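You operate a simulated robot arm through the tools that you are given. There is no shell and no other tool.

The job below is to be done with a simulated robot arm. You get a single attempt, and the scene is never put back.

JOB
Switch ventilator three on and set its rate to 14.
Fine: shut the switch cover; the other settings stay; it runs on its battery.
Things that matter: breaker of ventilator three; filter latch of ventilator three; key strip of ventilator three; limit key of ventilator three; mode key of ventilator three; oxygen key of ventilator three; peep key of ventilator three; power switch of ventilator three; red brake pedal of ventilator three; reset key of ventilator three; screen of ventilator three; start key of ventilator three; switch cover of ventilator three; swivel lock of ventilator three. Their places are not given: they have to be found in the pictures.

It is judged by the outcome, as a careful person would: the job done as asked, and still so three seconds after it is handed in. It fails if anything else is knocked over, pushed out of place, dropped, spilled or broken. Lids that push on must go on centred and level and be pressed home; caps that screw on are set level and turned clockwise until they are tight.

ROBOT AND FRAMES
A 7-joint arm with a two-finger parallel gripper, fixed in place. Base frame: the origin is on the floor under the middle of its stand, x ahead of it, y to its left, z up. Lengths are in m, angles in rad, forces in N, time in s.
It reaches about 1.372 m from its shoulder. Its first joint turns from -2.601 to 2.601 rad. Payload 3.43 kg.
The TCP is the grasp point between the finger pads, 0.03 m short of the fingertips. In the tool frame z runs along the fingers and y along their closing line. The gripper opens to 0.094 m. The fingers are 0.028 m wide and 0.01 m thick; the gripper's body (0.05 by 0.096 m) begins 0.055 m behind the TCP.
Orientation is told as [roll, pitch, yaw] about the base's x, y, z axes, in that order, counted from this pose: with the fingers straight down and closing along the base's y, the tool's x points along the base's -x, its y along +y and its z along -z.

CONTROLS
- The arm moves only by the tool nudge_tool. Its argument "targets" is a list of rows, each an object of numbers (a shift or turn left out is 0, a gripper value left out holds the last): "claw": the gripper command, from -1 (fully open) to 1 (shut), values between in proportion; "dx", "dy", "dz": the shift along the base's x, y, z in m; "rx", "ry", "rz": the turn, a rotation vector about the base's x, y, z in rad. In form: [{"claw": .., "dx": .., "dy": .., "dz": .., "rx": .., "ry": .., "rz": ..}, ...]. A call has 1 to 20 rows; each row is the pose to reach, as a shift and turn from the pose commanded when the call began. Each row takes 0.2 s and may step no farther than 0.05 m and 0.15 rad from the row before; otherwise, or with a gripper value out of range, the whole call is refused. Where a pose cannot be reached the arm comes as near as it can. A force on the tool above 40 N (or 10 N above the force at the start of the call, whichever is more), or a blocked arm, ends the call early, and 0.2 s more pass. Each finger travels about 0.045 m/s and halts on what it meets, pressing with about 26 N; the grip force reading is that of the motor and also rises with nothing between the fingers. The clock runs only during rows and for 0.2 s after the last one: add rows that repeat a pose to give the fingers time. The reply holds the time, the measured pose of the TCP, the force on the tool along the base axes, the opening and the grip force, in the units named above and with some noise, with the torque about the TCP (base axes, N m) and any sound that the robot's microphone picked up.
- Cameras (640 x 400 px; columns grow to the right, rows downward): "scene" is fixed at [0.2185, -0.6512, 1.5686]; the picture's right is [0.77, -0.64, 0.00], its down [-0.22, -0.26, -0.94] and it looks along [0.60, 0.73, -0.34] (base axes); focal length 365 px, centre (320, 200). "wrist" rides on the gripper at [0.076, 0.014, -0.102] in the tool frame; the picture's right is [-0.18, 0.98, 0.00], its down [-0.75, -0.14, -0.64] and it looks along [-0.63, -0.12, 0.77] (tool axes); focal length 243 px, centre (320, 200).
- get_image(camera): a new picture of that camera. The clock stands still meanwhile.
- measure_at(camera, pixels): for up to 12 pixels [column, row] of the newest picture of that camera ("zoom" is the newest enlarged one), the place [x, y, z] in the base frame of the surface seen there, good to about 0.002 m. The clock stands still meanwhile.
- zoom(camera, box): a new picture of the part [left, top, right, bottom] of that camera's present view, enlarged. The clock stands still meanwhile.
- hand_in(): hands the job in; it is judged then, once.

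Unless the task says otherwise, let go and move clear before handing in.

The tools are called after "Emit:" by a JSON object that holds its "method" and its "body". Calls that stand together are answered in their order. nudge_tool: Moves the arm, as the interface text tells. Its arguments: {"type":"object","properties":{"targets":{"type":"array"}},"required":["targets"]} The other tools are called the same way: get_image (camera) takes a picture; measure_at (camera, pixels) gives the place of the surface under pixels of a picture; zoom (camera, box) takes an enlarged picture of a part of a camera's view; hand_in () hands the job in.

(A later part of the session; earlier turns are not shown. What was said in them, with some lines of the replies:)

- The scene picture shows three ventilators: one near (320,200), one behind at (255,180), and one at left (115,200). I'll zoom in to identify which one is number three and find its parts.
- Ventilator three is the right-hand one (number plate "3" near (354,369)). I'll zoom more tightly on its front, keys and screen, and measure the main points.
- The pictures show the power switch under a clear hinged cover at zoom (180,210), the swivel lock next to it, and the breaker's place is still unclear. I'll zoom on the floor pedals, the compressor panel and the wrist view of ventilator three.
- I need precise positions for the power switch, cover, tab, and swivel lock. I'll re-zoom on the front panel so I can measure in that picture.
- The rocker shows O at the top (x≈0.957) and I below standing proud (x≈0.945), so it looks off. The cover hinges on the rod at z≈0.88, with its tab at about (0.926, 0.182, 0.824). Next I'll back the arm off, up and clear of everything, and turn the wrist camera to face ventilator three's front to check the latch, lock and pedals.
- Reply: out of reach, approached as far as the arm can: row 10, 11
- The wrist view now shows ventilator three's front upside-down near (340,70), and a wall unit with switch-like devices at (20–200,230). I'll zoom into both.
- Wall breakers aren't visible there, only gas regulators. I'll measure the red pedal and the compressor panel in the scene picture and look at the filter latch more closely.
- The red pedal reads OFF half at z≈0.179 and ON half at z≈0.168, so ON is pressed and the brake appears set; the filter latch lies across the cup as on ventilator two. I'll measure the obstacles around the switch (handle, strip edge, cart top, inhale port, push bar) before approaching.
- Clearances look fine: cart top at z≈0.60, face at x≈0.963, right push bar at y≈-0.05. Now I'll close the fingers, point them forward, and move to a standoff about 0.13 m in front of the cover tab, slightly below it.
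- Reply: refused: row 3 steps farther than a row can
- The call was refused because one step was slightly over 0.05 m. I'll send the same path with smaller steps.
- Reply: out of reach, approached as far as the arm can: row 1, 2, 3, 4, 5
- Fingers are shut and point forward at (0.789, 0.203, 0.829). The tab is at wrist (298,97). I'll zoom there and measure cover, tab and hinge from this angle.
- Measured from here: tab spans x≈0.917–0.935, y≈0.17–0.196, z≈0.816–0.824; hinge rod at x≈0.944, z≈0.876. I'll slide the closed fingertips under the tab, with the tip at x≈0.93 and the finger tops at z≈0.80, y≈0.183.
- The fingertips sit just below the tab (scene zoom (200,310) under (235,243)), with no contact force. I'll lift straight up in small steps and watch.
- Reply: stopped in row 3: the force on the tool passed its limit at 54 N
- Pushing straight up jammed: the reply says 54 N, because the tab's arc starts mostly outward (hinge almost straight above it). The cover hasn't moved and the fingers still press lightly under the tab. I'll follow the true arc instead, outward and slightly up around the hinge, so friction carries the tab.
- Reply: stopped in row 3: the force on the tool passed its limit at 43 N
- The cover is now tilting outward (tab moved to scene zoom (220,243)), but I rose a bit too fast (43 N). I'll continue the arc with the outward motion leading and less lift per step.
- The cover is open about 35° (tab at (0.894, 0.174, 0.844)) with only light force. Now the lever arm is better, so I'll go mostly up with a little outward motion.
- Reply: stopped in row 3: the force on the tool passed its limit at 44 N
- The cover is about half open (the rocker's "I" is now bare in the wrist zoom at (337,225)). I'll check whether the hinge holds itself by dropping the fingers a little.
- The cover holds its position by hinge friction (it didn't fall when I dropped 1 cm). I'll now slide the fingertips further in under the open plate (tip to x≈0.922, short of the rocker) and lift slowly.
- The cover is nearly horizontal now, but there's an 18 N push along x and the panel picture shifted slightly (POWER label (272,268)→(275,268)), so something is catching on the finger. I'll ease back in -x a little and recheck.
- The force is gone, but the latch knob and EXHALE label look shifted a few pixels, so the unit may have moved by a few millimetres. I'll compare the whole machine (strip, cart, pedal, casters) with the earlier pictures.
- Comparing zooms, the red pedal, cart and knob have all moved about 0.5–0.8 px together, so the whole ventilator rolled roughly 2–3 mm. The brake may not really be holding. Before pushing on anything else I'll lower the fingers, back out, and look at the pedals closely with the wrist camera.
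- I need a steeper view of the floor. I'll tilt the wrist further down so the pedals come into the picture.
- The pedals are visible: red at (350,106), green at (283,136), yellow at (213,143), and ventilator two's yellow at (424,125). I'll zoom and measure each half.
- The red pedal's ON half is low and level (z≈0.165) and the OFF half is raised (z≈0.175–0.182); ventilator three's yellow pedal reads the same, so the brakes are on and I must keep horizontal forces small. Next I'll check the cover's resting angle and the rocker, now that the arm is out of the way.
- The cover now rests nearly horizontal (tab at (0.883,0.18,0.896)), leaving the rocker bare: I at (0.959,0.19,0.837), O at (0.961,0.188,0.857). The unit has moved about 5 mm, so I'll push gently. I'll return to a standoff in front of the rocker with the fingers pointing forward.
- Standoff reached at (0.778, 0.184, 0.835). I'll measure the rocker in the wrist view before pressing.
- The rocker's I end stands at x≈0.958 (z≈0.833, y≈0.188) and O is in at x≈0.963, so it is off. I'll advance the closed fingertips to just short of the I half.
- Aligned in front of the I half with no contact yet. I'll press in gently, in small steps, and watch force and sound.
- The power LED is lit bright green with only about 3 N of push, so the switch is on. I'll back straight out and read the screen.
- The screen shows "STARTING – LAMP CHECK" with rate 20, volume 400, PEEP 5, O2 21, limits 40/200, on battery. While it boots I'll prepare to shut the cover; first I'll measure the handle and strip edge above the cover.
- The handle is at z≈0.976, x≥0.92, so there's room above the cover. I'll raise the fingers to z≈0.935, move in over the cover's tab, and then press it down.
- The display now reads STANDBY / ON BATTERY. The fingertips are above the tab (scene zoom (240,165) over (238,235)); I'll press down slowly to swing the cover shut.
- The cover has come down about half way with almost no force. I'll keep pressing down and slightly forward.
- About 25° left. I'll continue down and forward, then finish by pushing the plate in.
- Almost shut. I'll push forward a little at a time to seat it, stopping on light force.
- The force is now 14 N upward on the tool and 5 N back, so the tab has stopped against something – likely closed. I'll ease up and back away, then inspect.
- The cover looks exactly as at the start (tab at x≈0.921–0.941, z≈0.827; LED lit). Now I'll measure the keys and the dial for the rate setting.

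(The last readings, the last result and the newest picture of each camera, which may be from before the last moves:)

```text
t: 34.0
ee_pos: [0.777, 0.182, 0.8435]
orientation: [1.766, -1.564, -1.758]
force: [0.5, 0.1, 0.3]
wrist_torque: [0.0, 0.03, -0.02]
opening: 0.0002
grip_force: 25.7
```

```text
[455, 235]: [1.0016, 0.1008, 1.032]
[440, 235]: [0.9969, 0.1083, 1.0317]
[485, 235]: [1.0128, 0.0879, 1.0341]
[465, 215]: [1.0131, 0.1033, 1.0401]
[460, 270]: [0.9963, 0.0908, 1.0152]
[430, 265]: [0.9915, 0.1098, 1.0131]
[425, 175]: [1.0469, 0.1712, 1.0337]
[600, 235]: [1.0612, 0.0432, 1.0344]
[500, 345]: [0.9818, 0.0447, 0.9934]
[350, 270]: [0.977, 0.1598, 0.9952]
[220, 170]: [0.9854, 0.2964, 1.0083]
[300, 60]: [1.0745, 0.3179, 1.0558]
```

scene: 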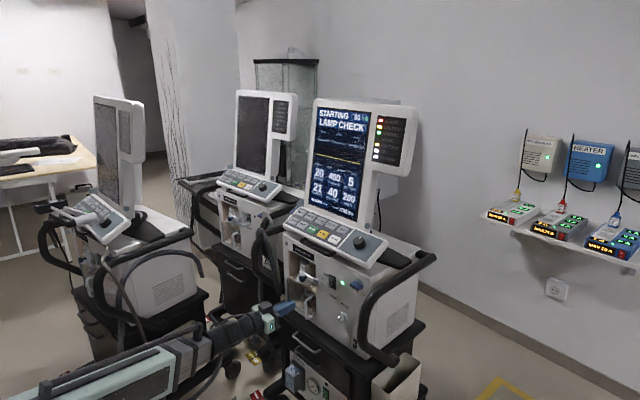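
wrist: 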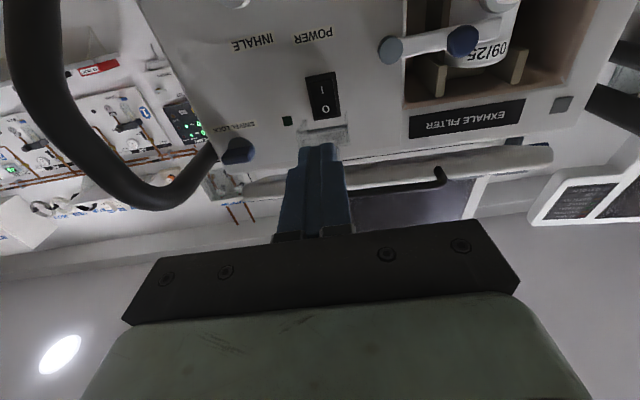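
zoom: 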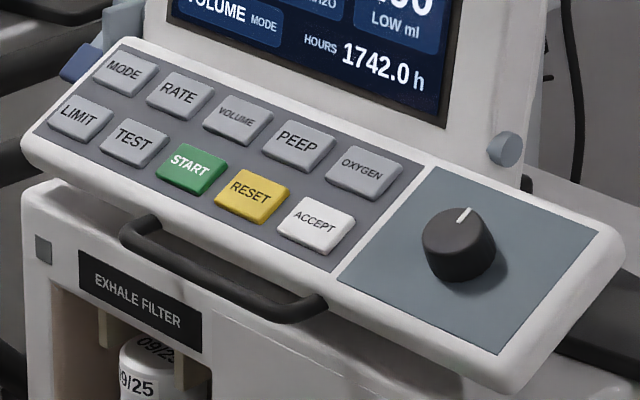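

RATE is centred at about (1.0125, 0.372, 1.0285), ACCEPT at (0.984, 0.2015, 1.008), and the panel slopes about 29°, so pressing along its normal needs a pitch of about -0.50. I'll move up and re-orient in free space, then go to a spot above RATE.

Emit:
{"method": "nudge_tool", "body": {"targets": [{"dx": -0.01, "dz": 0.025, "dy": 0.01, "ry": 0.1}, {"dx": -0.02, "dz": 0.05, "dy": 0.02, "ry": 0.2}, {"dx": -0.02, "dz": 0.08, "dy": 0.03, "ry": 0.3}, {"dx": -0.02, "dz": 0.11, "dy": 0.045, "ry": 0.4}, {"dx": -0.02, "dz": 0.14, "dy": 0.06, "ry": 0.5}, {"dx": -0.02, "dz": 0.17, "dy": 0.08, "ry": 0.61}, {"dx": -0.01, "dz": 0.2, "dy": 0.1, "ry": 0.72}, {"dx": 0.01, "dz": 0.225, "dy": 0.12, "ry": 0.83}, {"dx": 0.04, "dz": 0.245, "dy": 0.14, "ry": 0.94}, {"dx": 0.08, "dz": 0.26, "dy": 0.16, "ry": 1.061}, {"dx": 0.12, "dz": 0.27, "dy": 0.175, "ry": 1.061}, {"dx": 0.16, "dz": 0.27, "dy": 0.19, "ry": 1.061}, {"dx": 0.16, "dz": 0.27, "dy": 0.19, "ry": 1.061}]}}

Emit:
{"method": "get_image", "body": {"camera": "wrist"}}

Emit:
{"method": "get_image", "body": {"camera": "scene"}}

```text
t: 36.9
ee_pos: [0.939, 0.3709, 1.1129]
orientation: [0.012, -0.511, -0.008]
force: [0.3, -0.1, 0.0]
wrist_torque: [0.0, 0.0, 0.01]
opening: 0.0
grip_force: 26.0
```

```text
taken
```

wrist: 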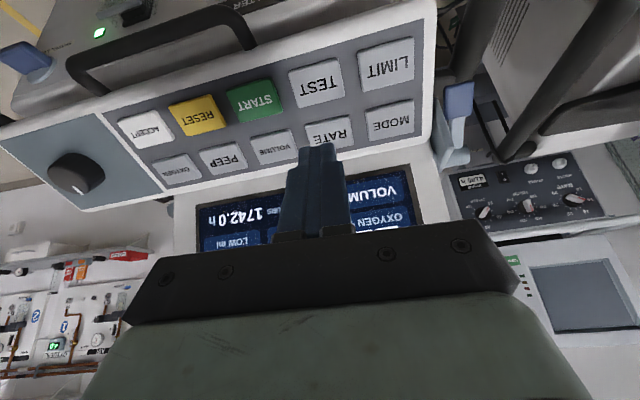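

```text
taken
```

scene: 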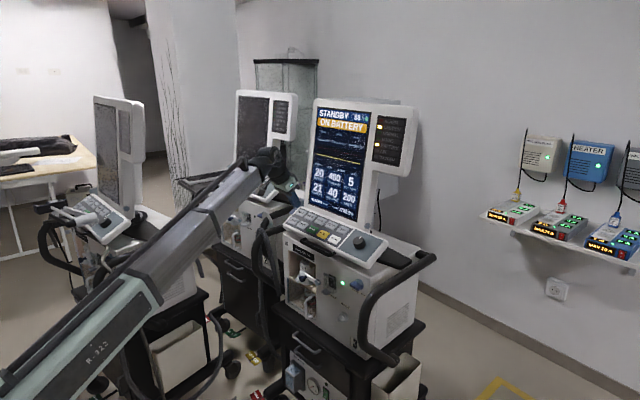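

The wrist view shows all keys: RATE at (328,132), MODE at (390,120), ACCEPT at (145,128), and the dial at (78,172). I'll measure them from here to cross-check.

Emit:
{"method": "measure_at", "body": {"camera": "wrist", "pixels": [[328, 130], [310, 132], [348, 126], [328, 120], [390, 120], [275, 147], [320, 84], [145, 128], [125, 133], [165, 122], [143, 117], [147, 140]]}}

Emit:
{"method": "measure_at", "body": {"camera": "wrist", "pixels": [[70, 170], [90, 165], [75, 190], [60, 160], [110, 140], [20, 160], [90, 200], [40, 140], [225, 110], [400, 60], [300, 200], [255, 100]]}}

Emit:
{"method": "zoom", "body": {"camera": "wrist", "box": [0, 80, 220, 220]}}

```text
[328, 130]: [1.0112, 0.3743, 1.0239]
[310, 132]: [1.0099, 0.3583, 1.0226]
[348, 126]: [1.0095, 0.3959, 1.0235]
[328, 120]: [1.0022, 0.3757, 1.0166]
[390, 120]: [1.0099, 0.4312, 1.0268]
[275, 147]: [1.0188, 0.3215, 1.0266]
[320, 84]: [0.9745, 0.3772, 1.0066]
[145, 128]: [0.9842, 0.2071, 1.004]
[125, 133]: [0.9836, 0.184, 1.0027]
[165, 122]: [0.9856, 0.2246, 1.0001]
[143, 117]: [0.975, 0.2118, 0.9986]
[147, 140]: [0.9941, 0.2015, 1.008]
```

```text
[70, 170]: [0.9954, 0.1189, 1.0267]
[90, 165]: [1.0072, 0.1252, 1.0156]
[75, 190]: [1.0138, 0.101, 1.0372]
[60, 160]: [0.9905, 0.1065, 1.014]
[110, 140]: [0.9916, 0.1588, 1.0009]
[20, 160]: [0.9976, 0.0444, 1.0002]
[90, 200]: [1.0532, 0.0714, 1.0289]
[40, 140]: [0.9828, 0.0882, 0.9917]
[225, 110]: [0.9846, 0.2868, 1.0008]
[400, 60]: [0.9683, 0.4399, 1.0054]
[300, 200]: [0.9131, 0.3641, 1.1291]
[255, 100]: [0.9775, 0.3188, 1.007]
```

```text
2.86 times, centred on (110, 150) of wrist
```

zoom: 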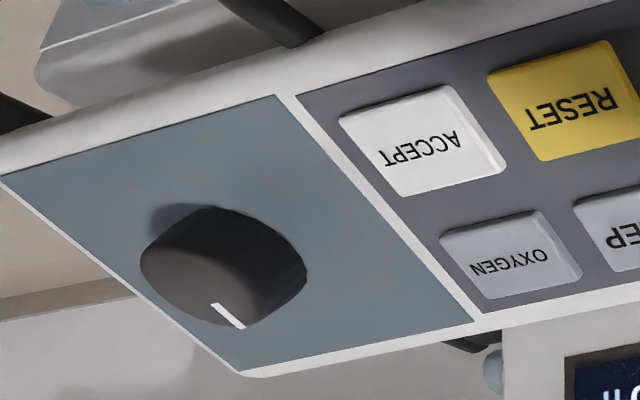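

RATE from here is at (1.011,0.375,1.025), which agrees. I'll line up along the panel normal and come down to a few millimetres above it.

Emit:
{"method": "nudge_tool", "body": {"targets": [{"dx": 0.0194, "dy": 0.0026, "dz": 0.0106}, {"dx": 0.0363, "dy": 0.0026, "dz": -0.0201}, {"dx": 0.0483, "dy": 0.0026, "dz": -0.042}, {"dx": 0.0536, "dy": 0.0026, "dz": -0.0516}, {"dx": 0.0536, "dy": 0.0026, "dz": -0.0516}]}}

Emit:
{"method": "zoom", "body": {"camera": "wrist", "box": [200, 60, 440, 220]}}

Emit:
{"method": "zoom", "body": {"camera": "scene", "box": [260, 180, 370, 250]}}

```text
t: 38.0
ee_pos: [0.9914, 0.3752, 1.0627]
orientation: [0.01, -0.512, -0.009]
force: [-0.2, 0.5, 0.5]
wrist_torque: [0.02, 0.01, -0.03]
opening: 0.0
grip_force: 25.2
```

```text
2.50 times, centred on (320, 140) of wrist
```

zoom: 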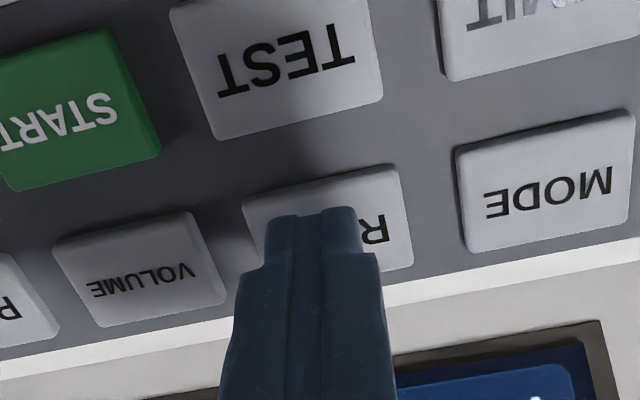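

```text
5.71 times, centred on (315, 215) of scene
```

zoom: 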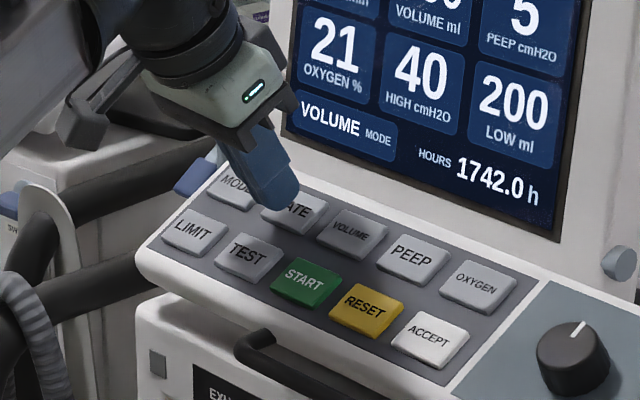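

Fingertips hover over RATE (wrist zoom (313,230) within the key 245–410). I'll press along the normal in small steps.

Emit:
{"method": "nudge_tool", "body": {"targets": [{"dx": 0.0039, "dy": 0.002, "dz": -0.007}, {"dx": 0.0053, "dy": 0.002, "dz": -0.0096}, {"dx": 0.0063, "dy": 0.002, "dz": -0.0114}, {"dx": 0.0072, "dy": 0.002, "dz": -0.0131}]}}

Emit:
{"method": "zoom", "body": {"camera": "scene", "box": [300, 90, 430, 250]}}

Emit:
{"method": "zoom", "body": {"camera": "wrist", "box": [200, 60, 440, 220]}}

```text
t: 39.0
ee_pos: [0.9976, 0.3772, 1.0493]
orientation: [0.01, -0.51, -0.009]
force: [-0.8, 0.4, 2.1]
wrist_torque: [0.03, 0.0, 0.03]
opening: 0.0001
grip_force: 25.7
heard: click
```

```text
2.50 times, centred on (365, 170) of scene
```

zoom: 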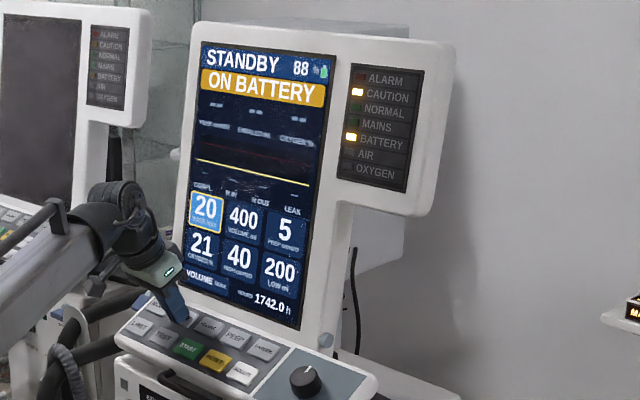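

```text
2.50 times, centred on (320, 140) of wrist
```

zoom: 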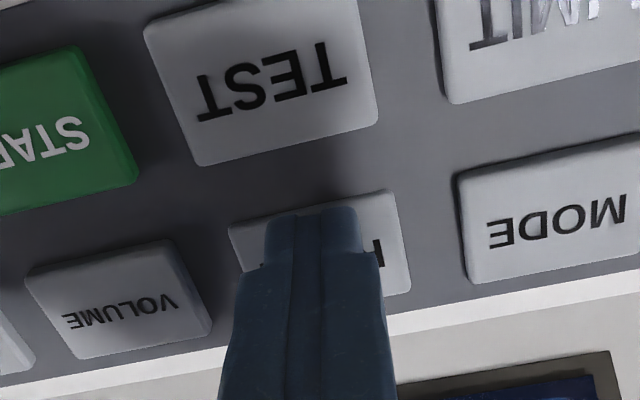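

A click was heard and the rate field "20" is highlighted. I'll lift off along the normal and go straight to the dial, opening the fingers on the way.

Emit:
{"method": "nudge_tool", "body": {"targets": [{"claw": 1, "dx": -0.0145, "dz": 0.0265}, {"dx": -0.03, "dz": 0.055}, {"claw": -1, "dx": -0.03, "dy": -0.047, "dz": 0.058, "rz": 0.03}, {"dx": -0.03, "dy": -0.094, "dz": 0.058, "rz": 0.065}, {"dx": -0.03, "dy": -0.141, "dz": 0.058, "rz": 0.065}, {"dx": -0.03, "dy": -0.188, "dz": 0.058, "rz": 0.065}, {"dx": -0.03, "dy": -0.235, "dz": 0.058, "rz": 0.065}, {"dx": -0.03, "dy": -0.278, "dz": 0.058, "rz": 0.065}, {"dx": -0.03, "dy": -0.278, "dz": 0.058, "rz": 0.065}]}}

Emit:
{"method": "get_image", "body": {"camera": "wrist"}}

Emit:
{"method": "zoom", "body": {"camera": "scene", "box": [300, 90, 430, 250]}}

```text
t: 41.0
ee_pos: [0.9689, 0.1, 1.1046]
orientation: [0.009, -0.511, 0.058]
force: [0.6, 0.2, -0.2]
wrist_torque: [-0.01, -0.03, -0.04]
opening: 0.0942
grip_force: 0.1
```

```text
taken
```

wrist: 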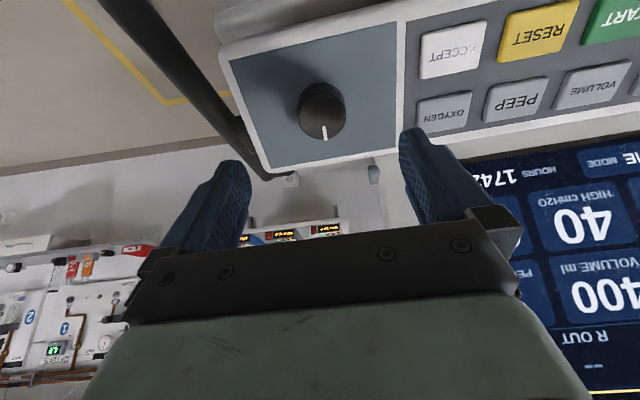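

```text
2.50 times, centred on (365, 170) of scene
```

zoom: 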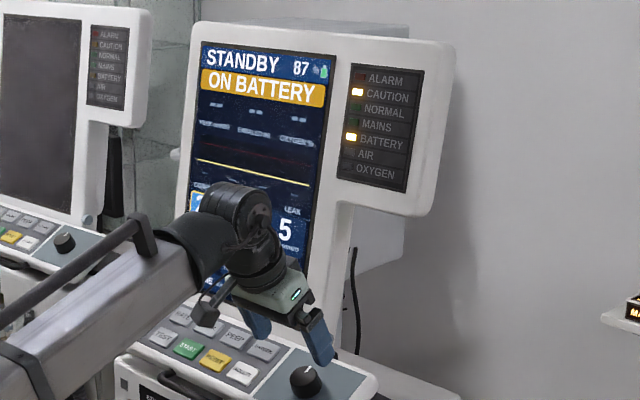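

The dial is at wrist (322,110) with its pointer facing the screen. I'll zoom and measure its top rim to find the centre.

Emit:
{"method": "zoom", "body": {"camera": "wrist", "box": [270, 60, 370, 160]}}

Emit:
{"method": "measure_at", "body": {"camera": "wrist", "pixels": [[322, 115], [303, 117], [342, 112], [320, 98], [326, 135], [300, 105], [344, 100], [310, 90], [335, 88], [290, 130], [360, 125], [320, 152]]}}

```text
4.00 times, centred on (320, 110) of wrist
```

zoom: 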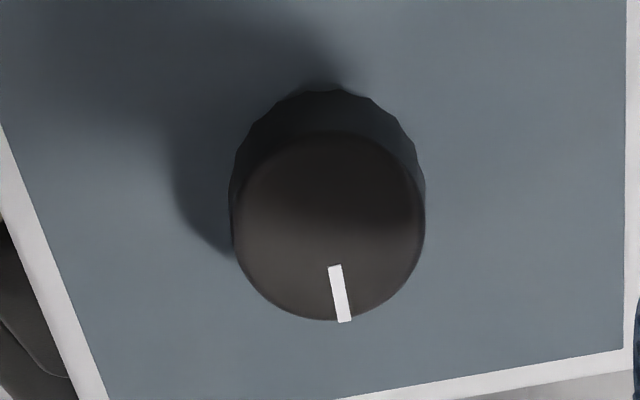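

```text
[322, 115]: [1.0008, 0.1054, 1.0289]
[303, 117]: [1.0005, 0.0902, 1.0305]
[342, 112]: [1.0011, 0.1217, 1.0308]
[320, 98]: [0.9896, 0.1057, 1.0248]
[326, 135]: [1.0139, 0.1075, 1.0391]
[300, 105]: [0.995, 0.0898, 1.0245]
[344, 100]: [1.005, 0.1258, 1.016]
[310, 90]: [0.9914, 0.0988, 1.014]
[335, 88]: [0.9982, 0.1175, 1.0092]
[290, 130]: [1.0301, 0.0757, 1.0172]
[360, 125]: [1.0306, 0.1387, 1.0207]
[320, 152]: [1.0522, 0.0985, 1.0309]
```

The dial's top centre is about (1.001, 0.104, 1.030), diameter ≈0.039, height ≈0.024. I'll straddle it with the fingers part-open, tips about 7 mm above the panel.

Emit:
{"method": "nudge_tool", "body": {"targets": [{"claw": -0.4, "dx": -0.0068, "dy": 0.0015, "dz": -0.0037}, {"dx": 0.0076, "dy": 0.0024, "dz": -0.03}, {"dx": 0.0172, "dy": 0.003, "dz": -0.0475}, {"dx": 0.022, "dy": 0.0033, "dz": -0.0562}, {"dx": 0.0259, "dy": 0.0036, "dz": -0.0632}, {"dx": 0.0259, "dy": 0.0036, "dz": -0.0632}]}}

Emit:
{"method": "get_image", "body": {"camera": "wrist"}}

Emit:
{"method": "zoom", "body": {"camera": "scene", "box": [320, 210, 400, 270]}}

```text
t: 42.5
ee_pos: [0.9928, 0.1038, 1.0432]
orientation: [0.009, -0.512, 0.055]
force: [0.3, 0.0, -0.6]
wrist_torque: [-0.02, 0.0, -0.04]
opening: 0.0659
grip_force: 0.1
```

```text
taken
```

wrist: 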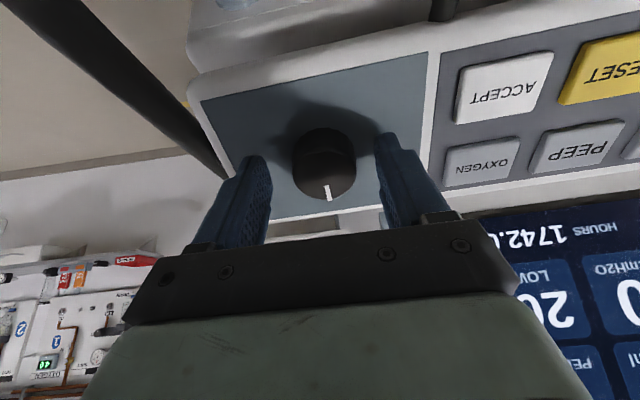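

```text
6.67 times, centred on (360, 240) of scene
```

zoom: 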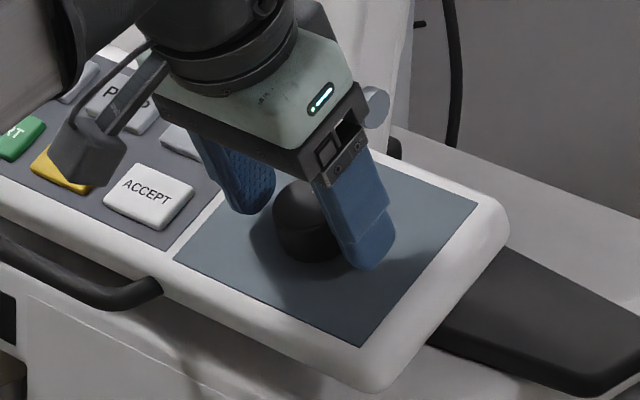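

The dial sits centred between the fingers (dial 293–357, finger pads at about 268 and 382). I'll close lightly onto it.

Emit:
{"method": "nudge_tool", "body": {"targets": [{"claw": 0.05}, {"claw": 0.15}, {"claw": 0.2}, {"claw": 0.25}, {"claw": 0.25}]}}

Emit:
{"method": "get_image", "body": {"camera": "wrist"}}

Emit:
{"method": "zoom", "body": {"camera": "scene", "box": [300, 90, 430, 250]}}

```text
t: 43.6
ee_pos: [0.9951, 0.1032, 1.0424]
orientation: [0.01, -0.512, 0.058]
force: [-0.5, 10.2, -1.3]
wrist_torque: [0.22, -0.01, 0.15]
opening: 0.0409
grip_force: 4.9
```

```text
taken
```

wrist: 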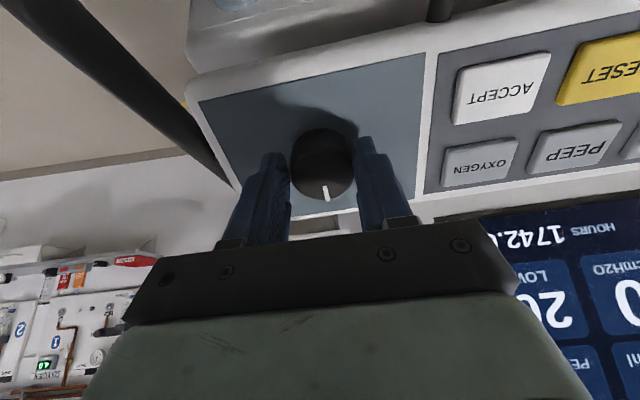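

```text
2.50 times, centred on (365, 170) of scene
```

zoom: 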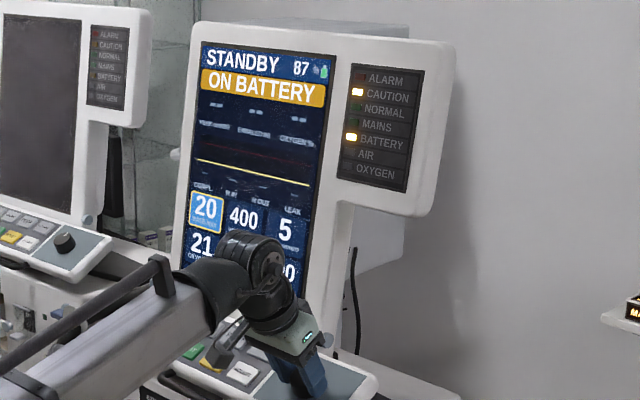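

Opening 0.041 with 10 N sideways: the left-hand (+y) pad touches first. I'll shift the gripper +y slightly to centre it on the dial.

Emit:
{"method": "nudge_tool", "body": {"targets": [{"dy": 0.001}, {"dy": 0.0018}, {"dy": 0.0018, "claw": 0.3}]}}

Emit:
{"method": "zoom", "body": {"camera": "wrist", "box": [240, 100, 400, 220]}}

```text
t: 44.5
ee_pos: [0.9935, 0.1045, 1.0435]
orientation: [0.01, -0.512, 0.054]
force: [1.0, 5.7, 0.1]
wrist_torque: [0.09, 0.08, 0.07]
opening: 0.0392
grip_force: 26.1
```

```text
3.33 times, centred on (320, 160) of wrist
```

zoom: 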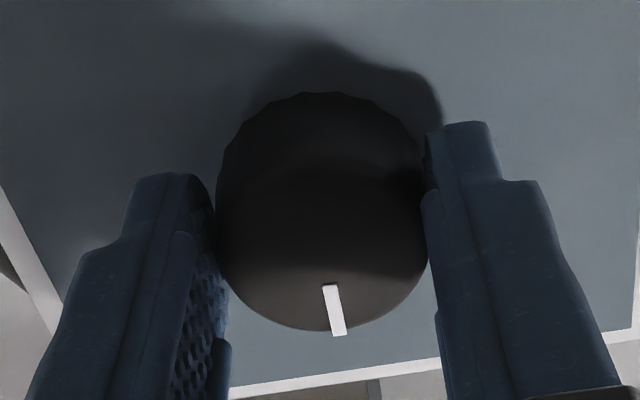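

The dial is now gripped (opening 0.0392, grip 26 N). I'll turn it counter-clockwise about the panel normal by 0.4 rad and watch the rate field.

Emit:
{"method": "nudge_tool", "body": {"targets": [{"dy": 0.001, "rx": -0.0481, "ry": -0.0031, "rz": 0.0876}, {"dy": 0.001, "rx": -0.0962, "ry": -0.0062, "rz": 0.1752}, {"dy": 0.001, "rx": -0.1443, "ry": -0.0093, "rz": 0.2628}, {"dy": 0.001, "rx": -0.1924, "ry": -0.0124, "rz": 0.3504}]}}

Emit:
{"method": "zoom", "body": {"camera": "scene", "box": [300, 90, 430, 250]}}

Emit:
{"method": "get_image", "body": {"camera": "wrist"}}

```text
t: 45.5
ee_pos: [0.9938, 0.1044, 1.043]
orientation: [-0.204, -0.469, 0.508]
force: [1.9, -13.1, 1.7]
wrist_torque: [-0.28, -0.49, -0.23]
opening: 0.039
grip_force: 25.3
```

```text
2.50 times, centred on (365, 170) of scene
```

zoom: 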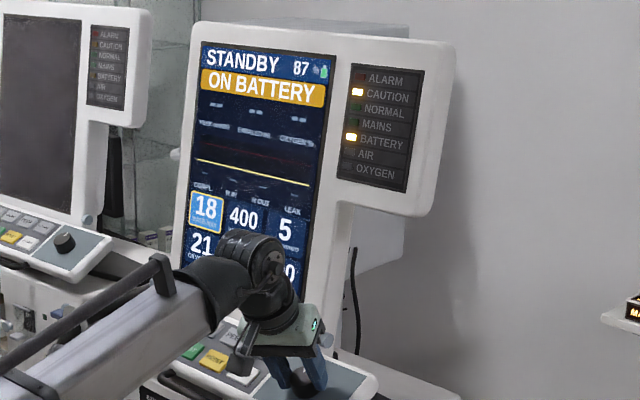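

```text
taken
```

wrist: 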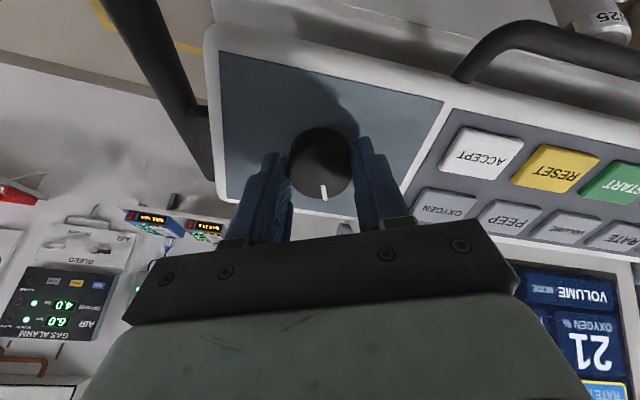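

The rate went from 20 to 18 for 0.4 rad, so it's about 0.2 rad per count. I'll ease the sideways force (-13 N) by shifting -y a bit and turn another 0.5 rad.

Emit:
{"method": "nudge_tool", "body": {"targets": [{"dy": -0.001, "rx": -0.0481, "ry": -0.0031, "rz": 0.0876}, {"dy": -0.0015, "rx": -0.0962, "ry": -0.0062, "rz": 0.1752}, {"dy": -0.0015, "rx": -0.1443, "ry": -0.0093, "rz": 0.2628}, {"dy": -0.0015, "rx": -0.1924, "ry": -0.0124, "rz": 0.3504}, {"dy": -0.0015, "rx": -0.2405, "ry": -0.0155, "rz": 0.438}]}}

Emit:
{"method": "zoom", "body": {"camera": "scene", "box": [300, 90, 430, 250]}}

Emit:
{"method": "get_image", "body": {"camera": "wrist"}}

```text
t: 46.6
ee_pos: [0.9944, 0.1031, 1.0427]
orientation: [-0.402, -0.316, 1.026]
force: [9.2, -13.5, 12.4]
wrist_torque: [0.12, -0.88, -0.05]
opening: 0.0389
grip_force: 26.1
```

```text
2.50 times, centred on (365, 170) of scene
```

zoom: 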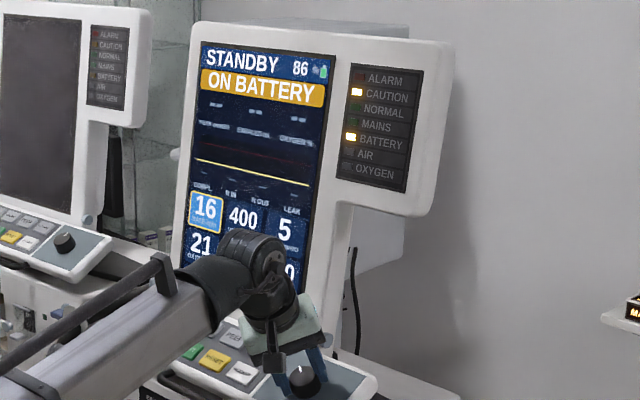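

```text
taken
```

wrist: 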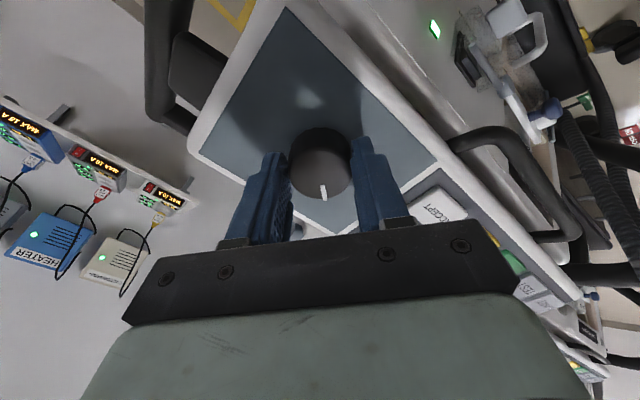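

Rate is now 16. Side forces have built up to (9,-13,12) N, so I'll shift slightly with them and turn another 0.3 rad.

Emit:
{"method": "nudge_tool", "body": {"targets": [{"dx": 0.0005, "dy": -0.001, "dz": 0.0005, "rx": -0.0361, "ry": -0.0023, "rz": 0.0657}, {"dx": 0.001, "dy": -0.0015, "dz": 0.001, "rx": -0.0722, "ry": -0.0047, "rz": 0.1314}, {"dx": 0.001, "dy": -0.0015, "dz": 0.001, "rx": -0.1082, "ry": -0.007, "rz": 0.1971}, {"dx": 0.001, "dy": -0.0015, "dz": 0.001, "rx": -0.1443, "ry": -0.0093, "rz": 0.2628}]}}

Emit:
{"method": "zoom", "body": {"camera": "scene", "box": [300, 90, 430, 250]}}

```text
t: 47.6
ee_pos: [0.9945, 0.1026, 1.0435]
orientation: [-0.465, -0.186, 1.305]
force: [6.1, -4.8, 7.6]
wrist_torque: [0.56, -0.5, 0.27]
opening: 0.039
grip_force: 26.4
```

```text
2.50 times, centred on (365, 170) of scene
```

zoom: 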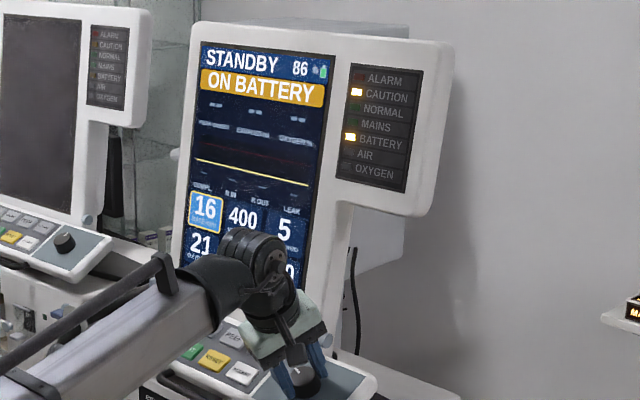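

Still 16 after 1.2 rad in total. I'll check the pointer against the fingers for slipping before turning more.

Emit:
{"method": "get_image", "body": {"camera": "wrist"}}

Emit:
{"method": "zoom", "body": {"camera": "wrist", "box": [240, 100, 400, 220]}}

Emit:
{"method": "zoom", "body": {"camera": "scene", "box": [325, 215, 395, 265]}}

```text
taken
```

wrist: 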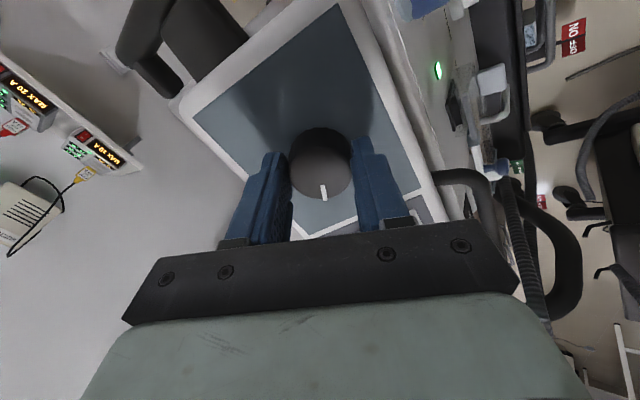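

```text
3.33 times, centred on (320, 160) of wrist
```

zoom: 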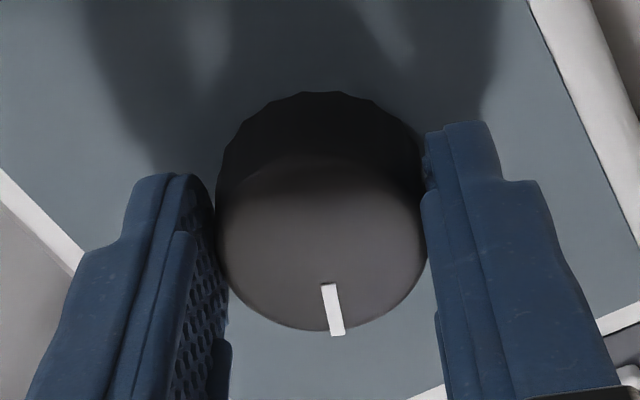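

```text
8.00 times, centred on (360, 240) of scene
```

zoom: 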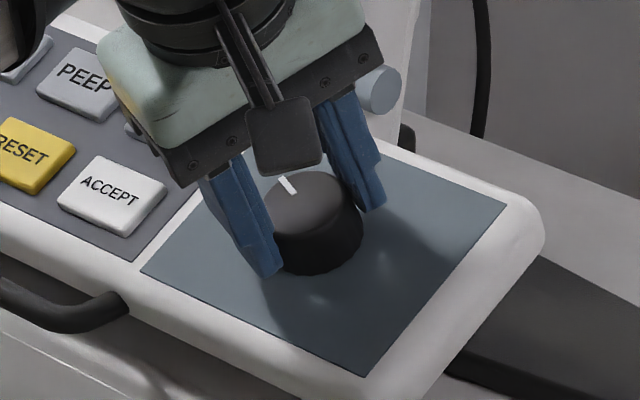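

No slip: the pointer keeps its place between the pads. The readings fit steps of 2 per 30°, so the next step (14) should come at about 1.31 rad total, with the detent centre near 1.57. I'll turn 0.2 rad more first and check.

Emit:
{"method": "nudge_tool", "body": {"targets": [{"dx": 0.0005, "dy": -0.0005, "dz": 0.0005, "rx": -0.0361, "ry": -0.0023, "rz": 0.0657}, {"dx": 0.0005, "dy": -0.0005, "dz": 0.0005, "rx": -0.0722, "ry": -0.0047, "rz": 0.1314}, {"dx": 0.0005, "dy": -0.0005, "dz": 0.0005, "rx": -0.1058, "ry": -0.0068, "rz": 0.1927}]}}

Emit:
{"method": "zoom", "body": {"camera": "scene", "box": [300, 90, 430, 250]}}

```text
t: 48.5
ee_pos: [0.9944, 0.1037, 1.0449]
orientation: [-0.491, -0.083, 1.503]
force: [2.7, 4.2, 4.5]
wrist_torque: [0.7, -0.16, 0.43]
opening: 0.039
grip_force: 25.8
```

```text
2.50 times, centred on (365, 170) of scene
```

zoom: 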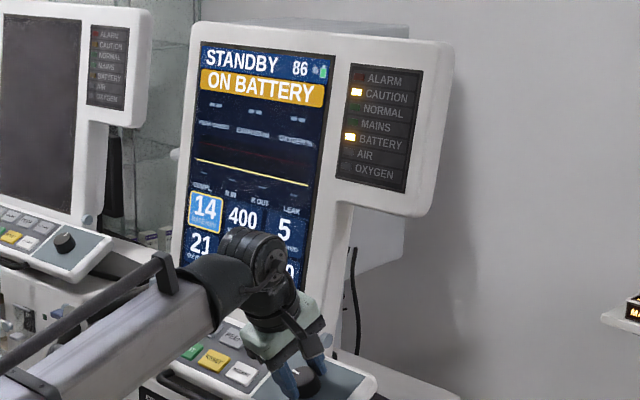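

The rate reads 14. I'll turn another 0.12 rad toward the middle of that detent so releasing won't flip it back, and check.

Emit:
{"method": "nudge_tool", "body": {"targets": [{"dx": 0.0002, "dz": 0.0003, "rx": -0.0289, "ry": -0.0019, "rz": 0.0526}, {"dx": 0.0002, "dz": 0.0003, "rx": -0.0577, "ry": -0.0037, "rz": 0.1051}, {"dx": 0.0002, "dz": 0.0003, "rx": -0.0577, "ry": -0.0037, "rz": 0.1051}]}}

Emit:
{"method": "zoom", "body": {"camera": "scene", "box": [300, 90, 430, 250]}}

Emit:
{"method": "zoom", "body": {"camera": "wrist", "box": [240, 100, 400, 220]}}

```text
t: 49.2
ee_pos: [0.9947, 0.1027, 1.0441]
orientation: [-0.494, -0.026, 1.607]
force: [0.5, 7.2, -0.5]
wrist_torque: [0.67, 0.07, 0.38]
opening: 0.0388
grip_force: 26.3
```

```text
2.50 times, centred on (365, 170) of scene
```

zoom: 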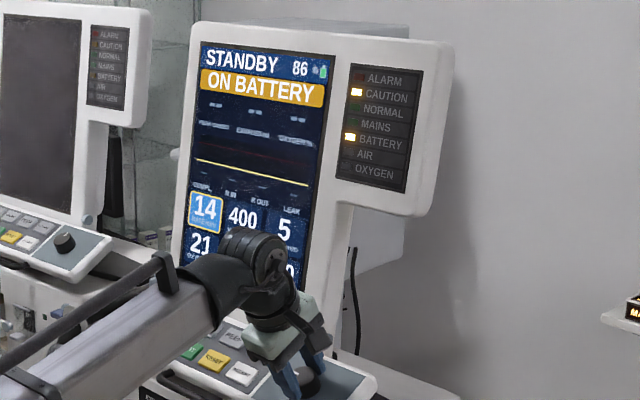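

```text
3.33 times, centred on (320, 160) of wrist
```

zoom: 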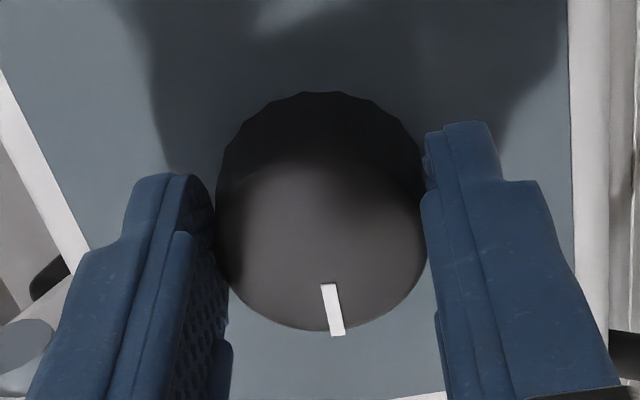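

Still 14 after the extra turn. I'll open the fingers just enough to clear the dial and lift off straight along the normal.

Emit:
{"method": "nudge_tool", "body": {"targets": [{"claw": -0.15}, {"claw": -0.15}, {"claw": -0.15}, {"claw": -0.15, "dx": -0.012, "dy": -0.0008, "dz": 0.0219}, {"dx": -0.024, "dy": -0.0015, "dz": 0.0438}, {"dx": -0.0385, "dy": -0.0025, "dz": 0.0701}]}}

Emit:
{"method": "zoom", "body": {"camera": "scene", "box": [300, 90, 430, 250]}}

Emit:
{"method": "get_image", "body": {"camera": "wrist"}}

```text
t: 50.6
ee_pos: [0.956, 0.0992, 1.115]
orientation: [-0.495, -0.027, 1.606]
force: [-0.2, -0.2, -0.6]
wrist_torque: [0.02, 0.03, -0.02]
opening: 0.054
grip_force: 0.1
```

```text
2.50 times, centred on (365, 170) of scene
```

zoom: 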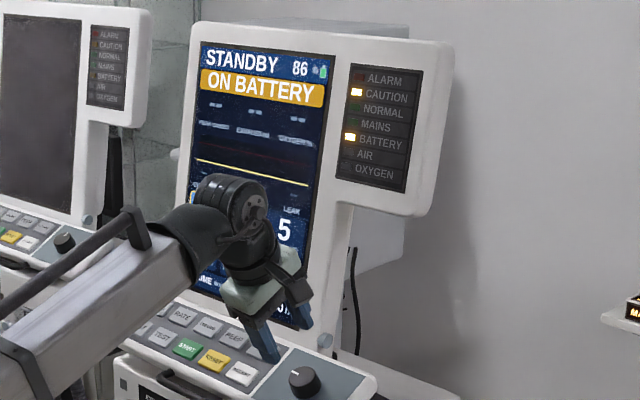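

```text
taken
```

wrist: 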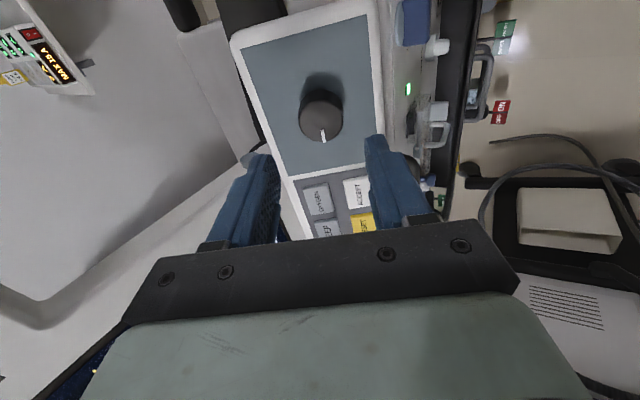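

The dial is released (pointer unchanged, wrist (323,137)). Next I'll shut the fingers and move over ACCEPT, stopping about 2 cm above it.

Emit:
{"method": "nudge_tool", "body": {"targets": [{"claw": 1, "dy": 0.03}, {"dy": 0.065}, {"dx": 0.002, "dy": 0.1018}, {"dx": 0.0043, "dy": 0.1018, "dz": -0.02}, {"dx": 0.0043, "dy": 0.1018, "dz": -0.045}, {"dx": 0.0043, "dy": 0.1018, "dz": -0.062}, {"dx": 0.0043, "dy": 0.1018, "dz": -0.062}]}}

Emit:
{"method": "get_image", "body": {"camera": "wrist"}}

Emit:
{"method": "zoom", "body": {"camera": "scene", "box": [290, 200, 390, 270]}}

Emit:
{"method": "zoom", "body": {"camera": "scene", "box": [300, 90, 430, 250]}}

```text
t: 52.2
ee_pos: [0.9623, 0.2019, 1.0524]
orientation: [-0.494, -0.026, 1.606]
force: [0.4, -0.2, 0.4]
wrist_torque: [0.02, 0.02, 0.02]
opening: 0.0001
grip_force: 25.6
```

```text
taken
```

wrist: 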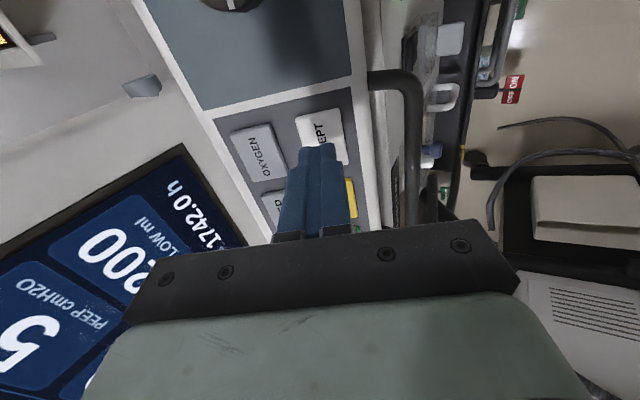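

```text
5.71 times, centred on (340, 235) of scene
```

zoom: 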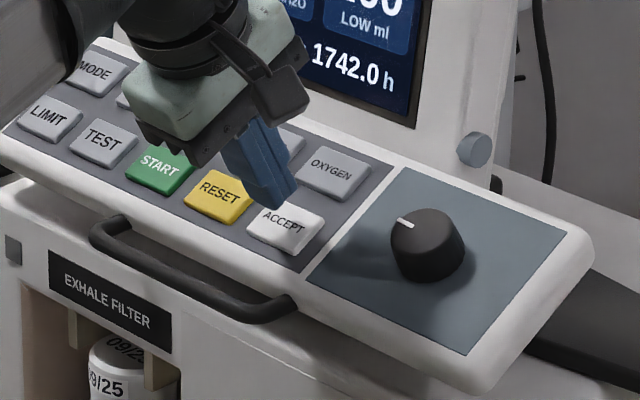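

```text
2.50 times, centred on (365, 170) of scene
```

zoom: 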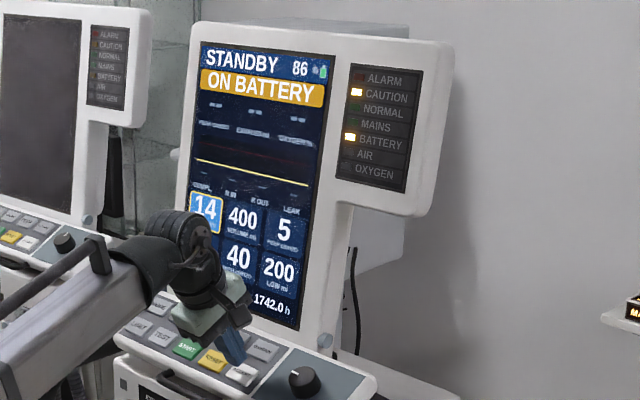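

The field still shows 14 highlighted and the fingertips are over ACCEPT. I'll press it along the normal in small steps.

Emit:
{"method": "nudge_tool", "body": {"targets": [{"dx": 0.0044, "dy": 0.0006, "dz": -0.0147}, {"dx": 0.0063, "dy": 0.0008, "dz": -0.0182}, {"dx": 0.0077, "dy": 0.0009, "dz": -0.0209}, {"dx": 0.0087, "dy": 0.001, "dz": -0.0226}, {"dx": 0.0094, "dy": 0.001, "dz": -0.024}]}}

Emit:
{"method": "zoom", "body": {"camera": "scene", "box": [300, 90, 430, 250]}}

Emit:
{"method": "zoom", "body": {"camera": "scene", "box": [290, 200, 390, 270]}}

```text
t: 53.5
ee_pos: [0.971, 0.203, 1.0289]
orientation: [-0.495, -0.025, 1.606]
force: [-2.1, -0.8, 2.4]
wrist_torque: [-0.06, -0.01, -0.01]
opening: 0.0001
grip_force: 25.8
heard: click
```

```text
2.50 times, centred on (365, 170) of scene
```

zoom: 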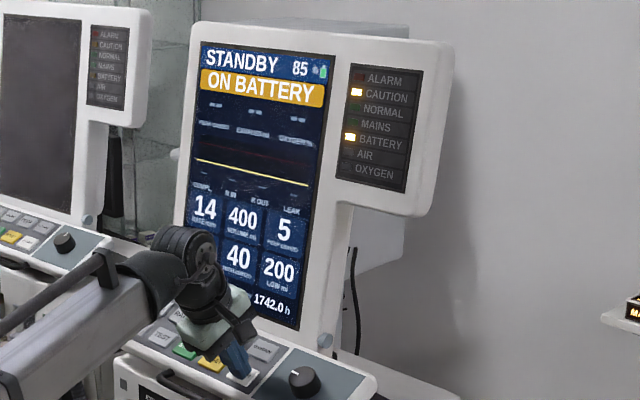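

```text
5.71 times, centred on (340, 235) of scene
```

zoom: 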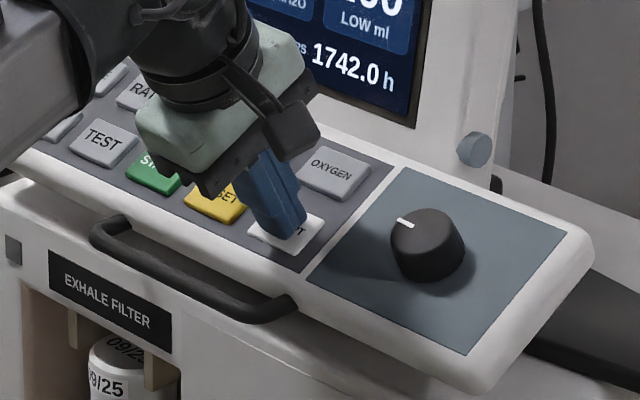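

A click, and the field now shows a plain 14: the setting is accepted. I'll lift off and back the arm away to a clear position, then check everything.

Emit:
{"method": "nudge_tool", "body": {"targets": [{"dx": -0.0142, "dy": -0.001, "dz": 0.0264}, {"dx": -0.0284, "dy": -0.002, "dz": 0.0528}, {"dx": -0.06, "dy": -0.002, "dz": 0.085}, {"dx": -0.1, "dy": -0.002, "dz": 0.11}, {"dx": -0.14, "dy": 0.0, "dz": 0.13}, {"dx": -0.18, "dy": 0.0, "dz": 0.14}, {"dx": -0.22, "dy": 0.02, "dz": 0.14}, {"dx": -0.25, "dy": 0.04, "dz": 0.14}, {"dx": -0.25, "dy": 0.04, "dz": 0.14}]}}

Emit:
{"method": "get_image", "body": {"camera": "scene"}}

Emit:
{"method": "zoom", "body": {"camera": "scene", "box": [300, 90, 430, 250]}}

Emit:
{"method": "zoom", "body": {"camera": "scene", "box": [270, 230, 440, 340]}}

Emit:
{"method": "zoom", "body": {"camera": "scene", "box": [310, 260, 380, 304]}}

Emit:
{"method": "measure_at", "body": {"camera": "zoom", "pixels": [[115, 290], [130, 125], [210, 175], [297, 207], [440, 190], [155, 310], [255, 110], [330, 260]]}}

```text
t: 55.5
ee_pos: [0.7193, 0.2439, 1.17]
orientation: [-0.495, -0.027, 1.607]
force: [-0.5, 0.4, -0.3]
wrist_torque: [-0.01, 0.0, 0.01]
opening: 0.0
grip_force: 26.0
```

```text
taken
```

scene: 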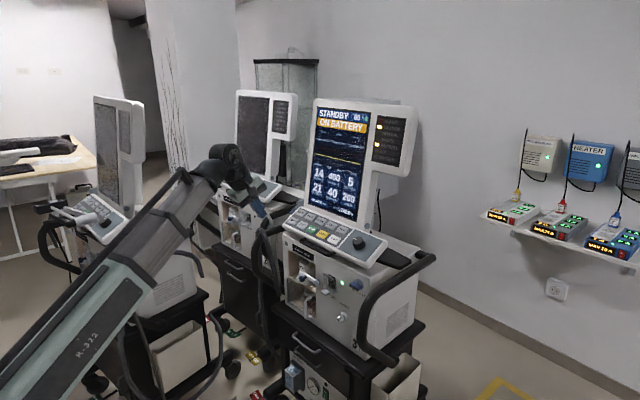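

```text
2.50 times, centred on (365, 170) of scene
```

zoom: 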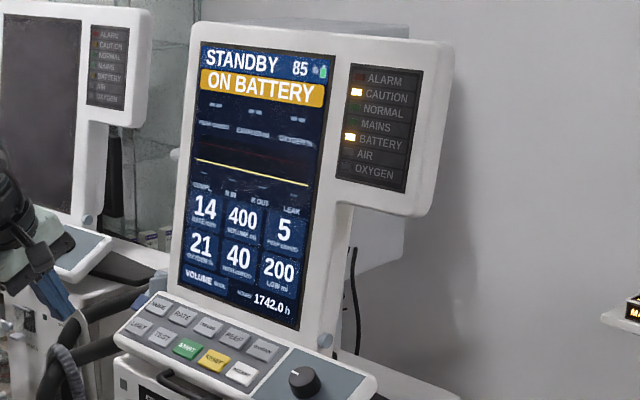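

```text
3.64 times, centred on (355, 285) of scene
```

zoom: 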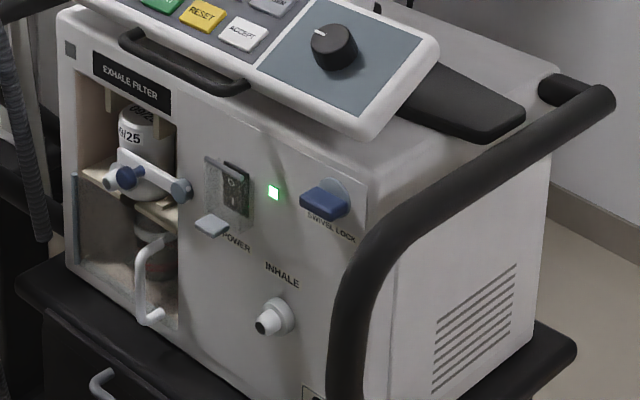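

```text
9.09 times, centred on (345, 282) of scene
```

zoom: 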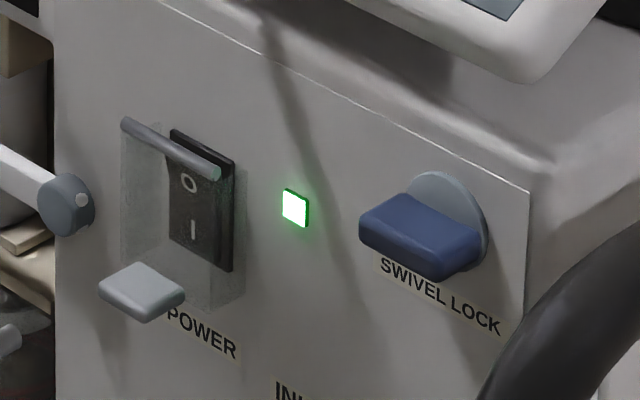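

```text
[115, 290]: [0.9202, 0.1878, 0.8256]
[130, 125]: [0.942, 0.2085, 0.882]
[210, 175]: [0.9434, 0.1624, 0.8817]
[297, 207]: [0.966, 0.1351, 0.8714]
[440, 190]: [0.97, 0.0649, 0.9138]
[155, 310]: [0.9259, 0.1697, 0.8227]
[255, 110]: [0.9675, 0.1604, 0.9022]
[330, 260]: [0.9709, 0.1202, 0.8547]
```

All checks look right: screen shows 14 / 400 / 5 / 21 / 40 / 200 in VOLUME mode, on battery, cover shut, LED lit, and the machine sits within 2–3 mm of where it began. I'll wait two seconds clear of it and confirm nothing changes.

Emit:
{"method": "nudge_tool", "body": {"targets": [{"dx": -0.01}, {"dx": -0.02}, {"dx": -0.02}, {"dx": -0.02}, {"dx": -0.02}, {"dx": -0.02}, {"dx": -0.02}, {"dx": -0.02}, {"dx": -0.02}, {"dx": -0.02}]}}

Emit:
{"method": "zoom", "body": {"camera": "scene", "box": [300, 90, 430, 250]}}

Emit:
{"method": "zoom", "body": {"camera": "scene", "box": [200, 230, 440, 400]}}

```text
t: 57.6
ee_pos: [0.7007, 0.2422, 1.1713]
orientation: [-0.496, -0.028, 1.606]
force: [0.4, -0.5, 0.1]
wrist_torque: [0.0, -0.01, 0.0]
opening: 0.0
grip_force: 26.0
```

```text
2.50 times, centred on (365, 170) of scene
```

zoom: 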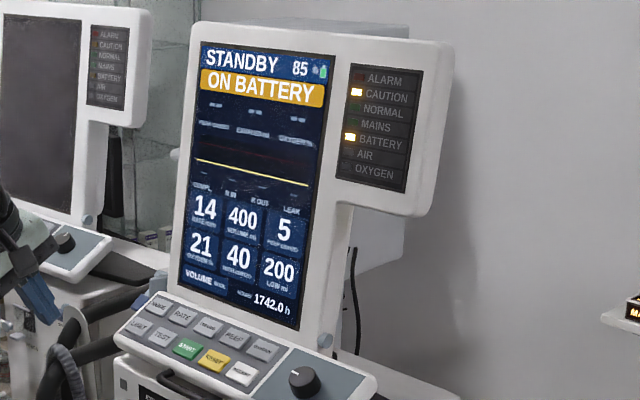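

```text
2.35 times, centred on (320, 315) of scene
```

zoom: 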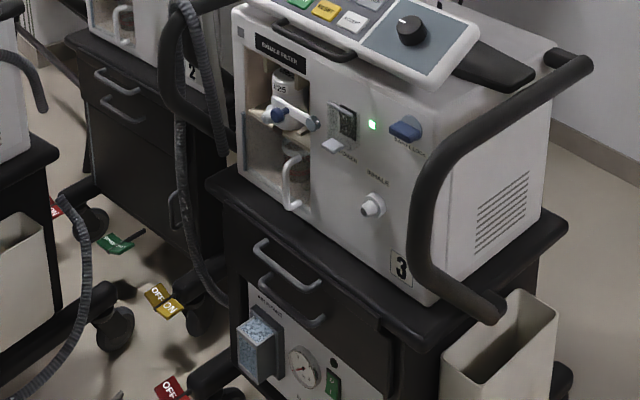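

Nothing changed over two seconds: the screen still reads rate 14 with the other settings at 400 / 5 / 21 / 40 / 200. It is on battery, the switch cover is shut, the pedals, latch and swivel lock look as before, and the arm is clear. I'm handing it in.

Emit:
{"method": "hand_in", "body": {}}

```text
The job is handed in.
```

Ventilator three is switched on and its rate is set to 14, confirmed with ACCEPT. The job is handed in.

- **Screen:** it reads STANDBY / ON BATTERY with rate 14. Volume 400, PEEP 5, oxygen 21, the 40 and 200 limits and VOLUME mode are unchanged. I did not press START.
- **Switch cover:** it is shut again over the power switch, and the green power light is lit.
- **Other parts:** in the last pictures the filter latch, swivel lock and brake pedals looked as they did at the start. I never identified the breaker for certain, and the machine powered up without it being touched.
- **Movement:** while I was opening the cover, the fingers caught on it and the whole ventilator shifted about 5 mm. By the end it measured within 2–3 mm of where it started.
- **Force limit:** my first pushes on the cover also went over the 40 N stop three times, peaking at 54 N. I saw no damage.
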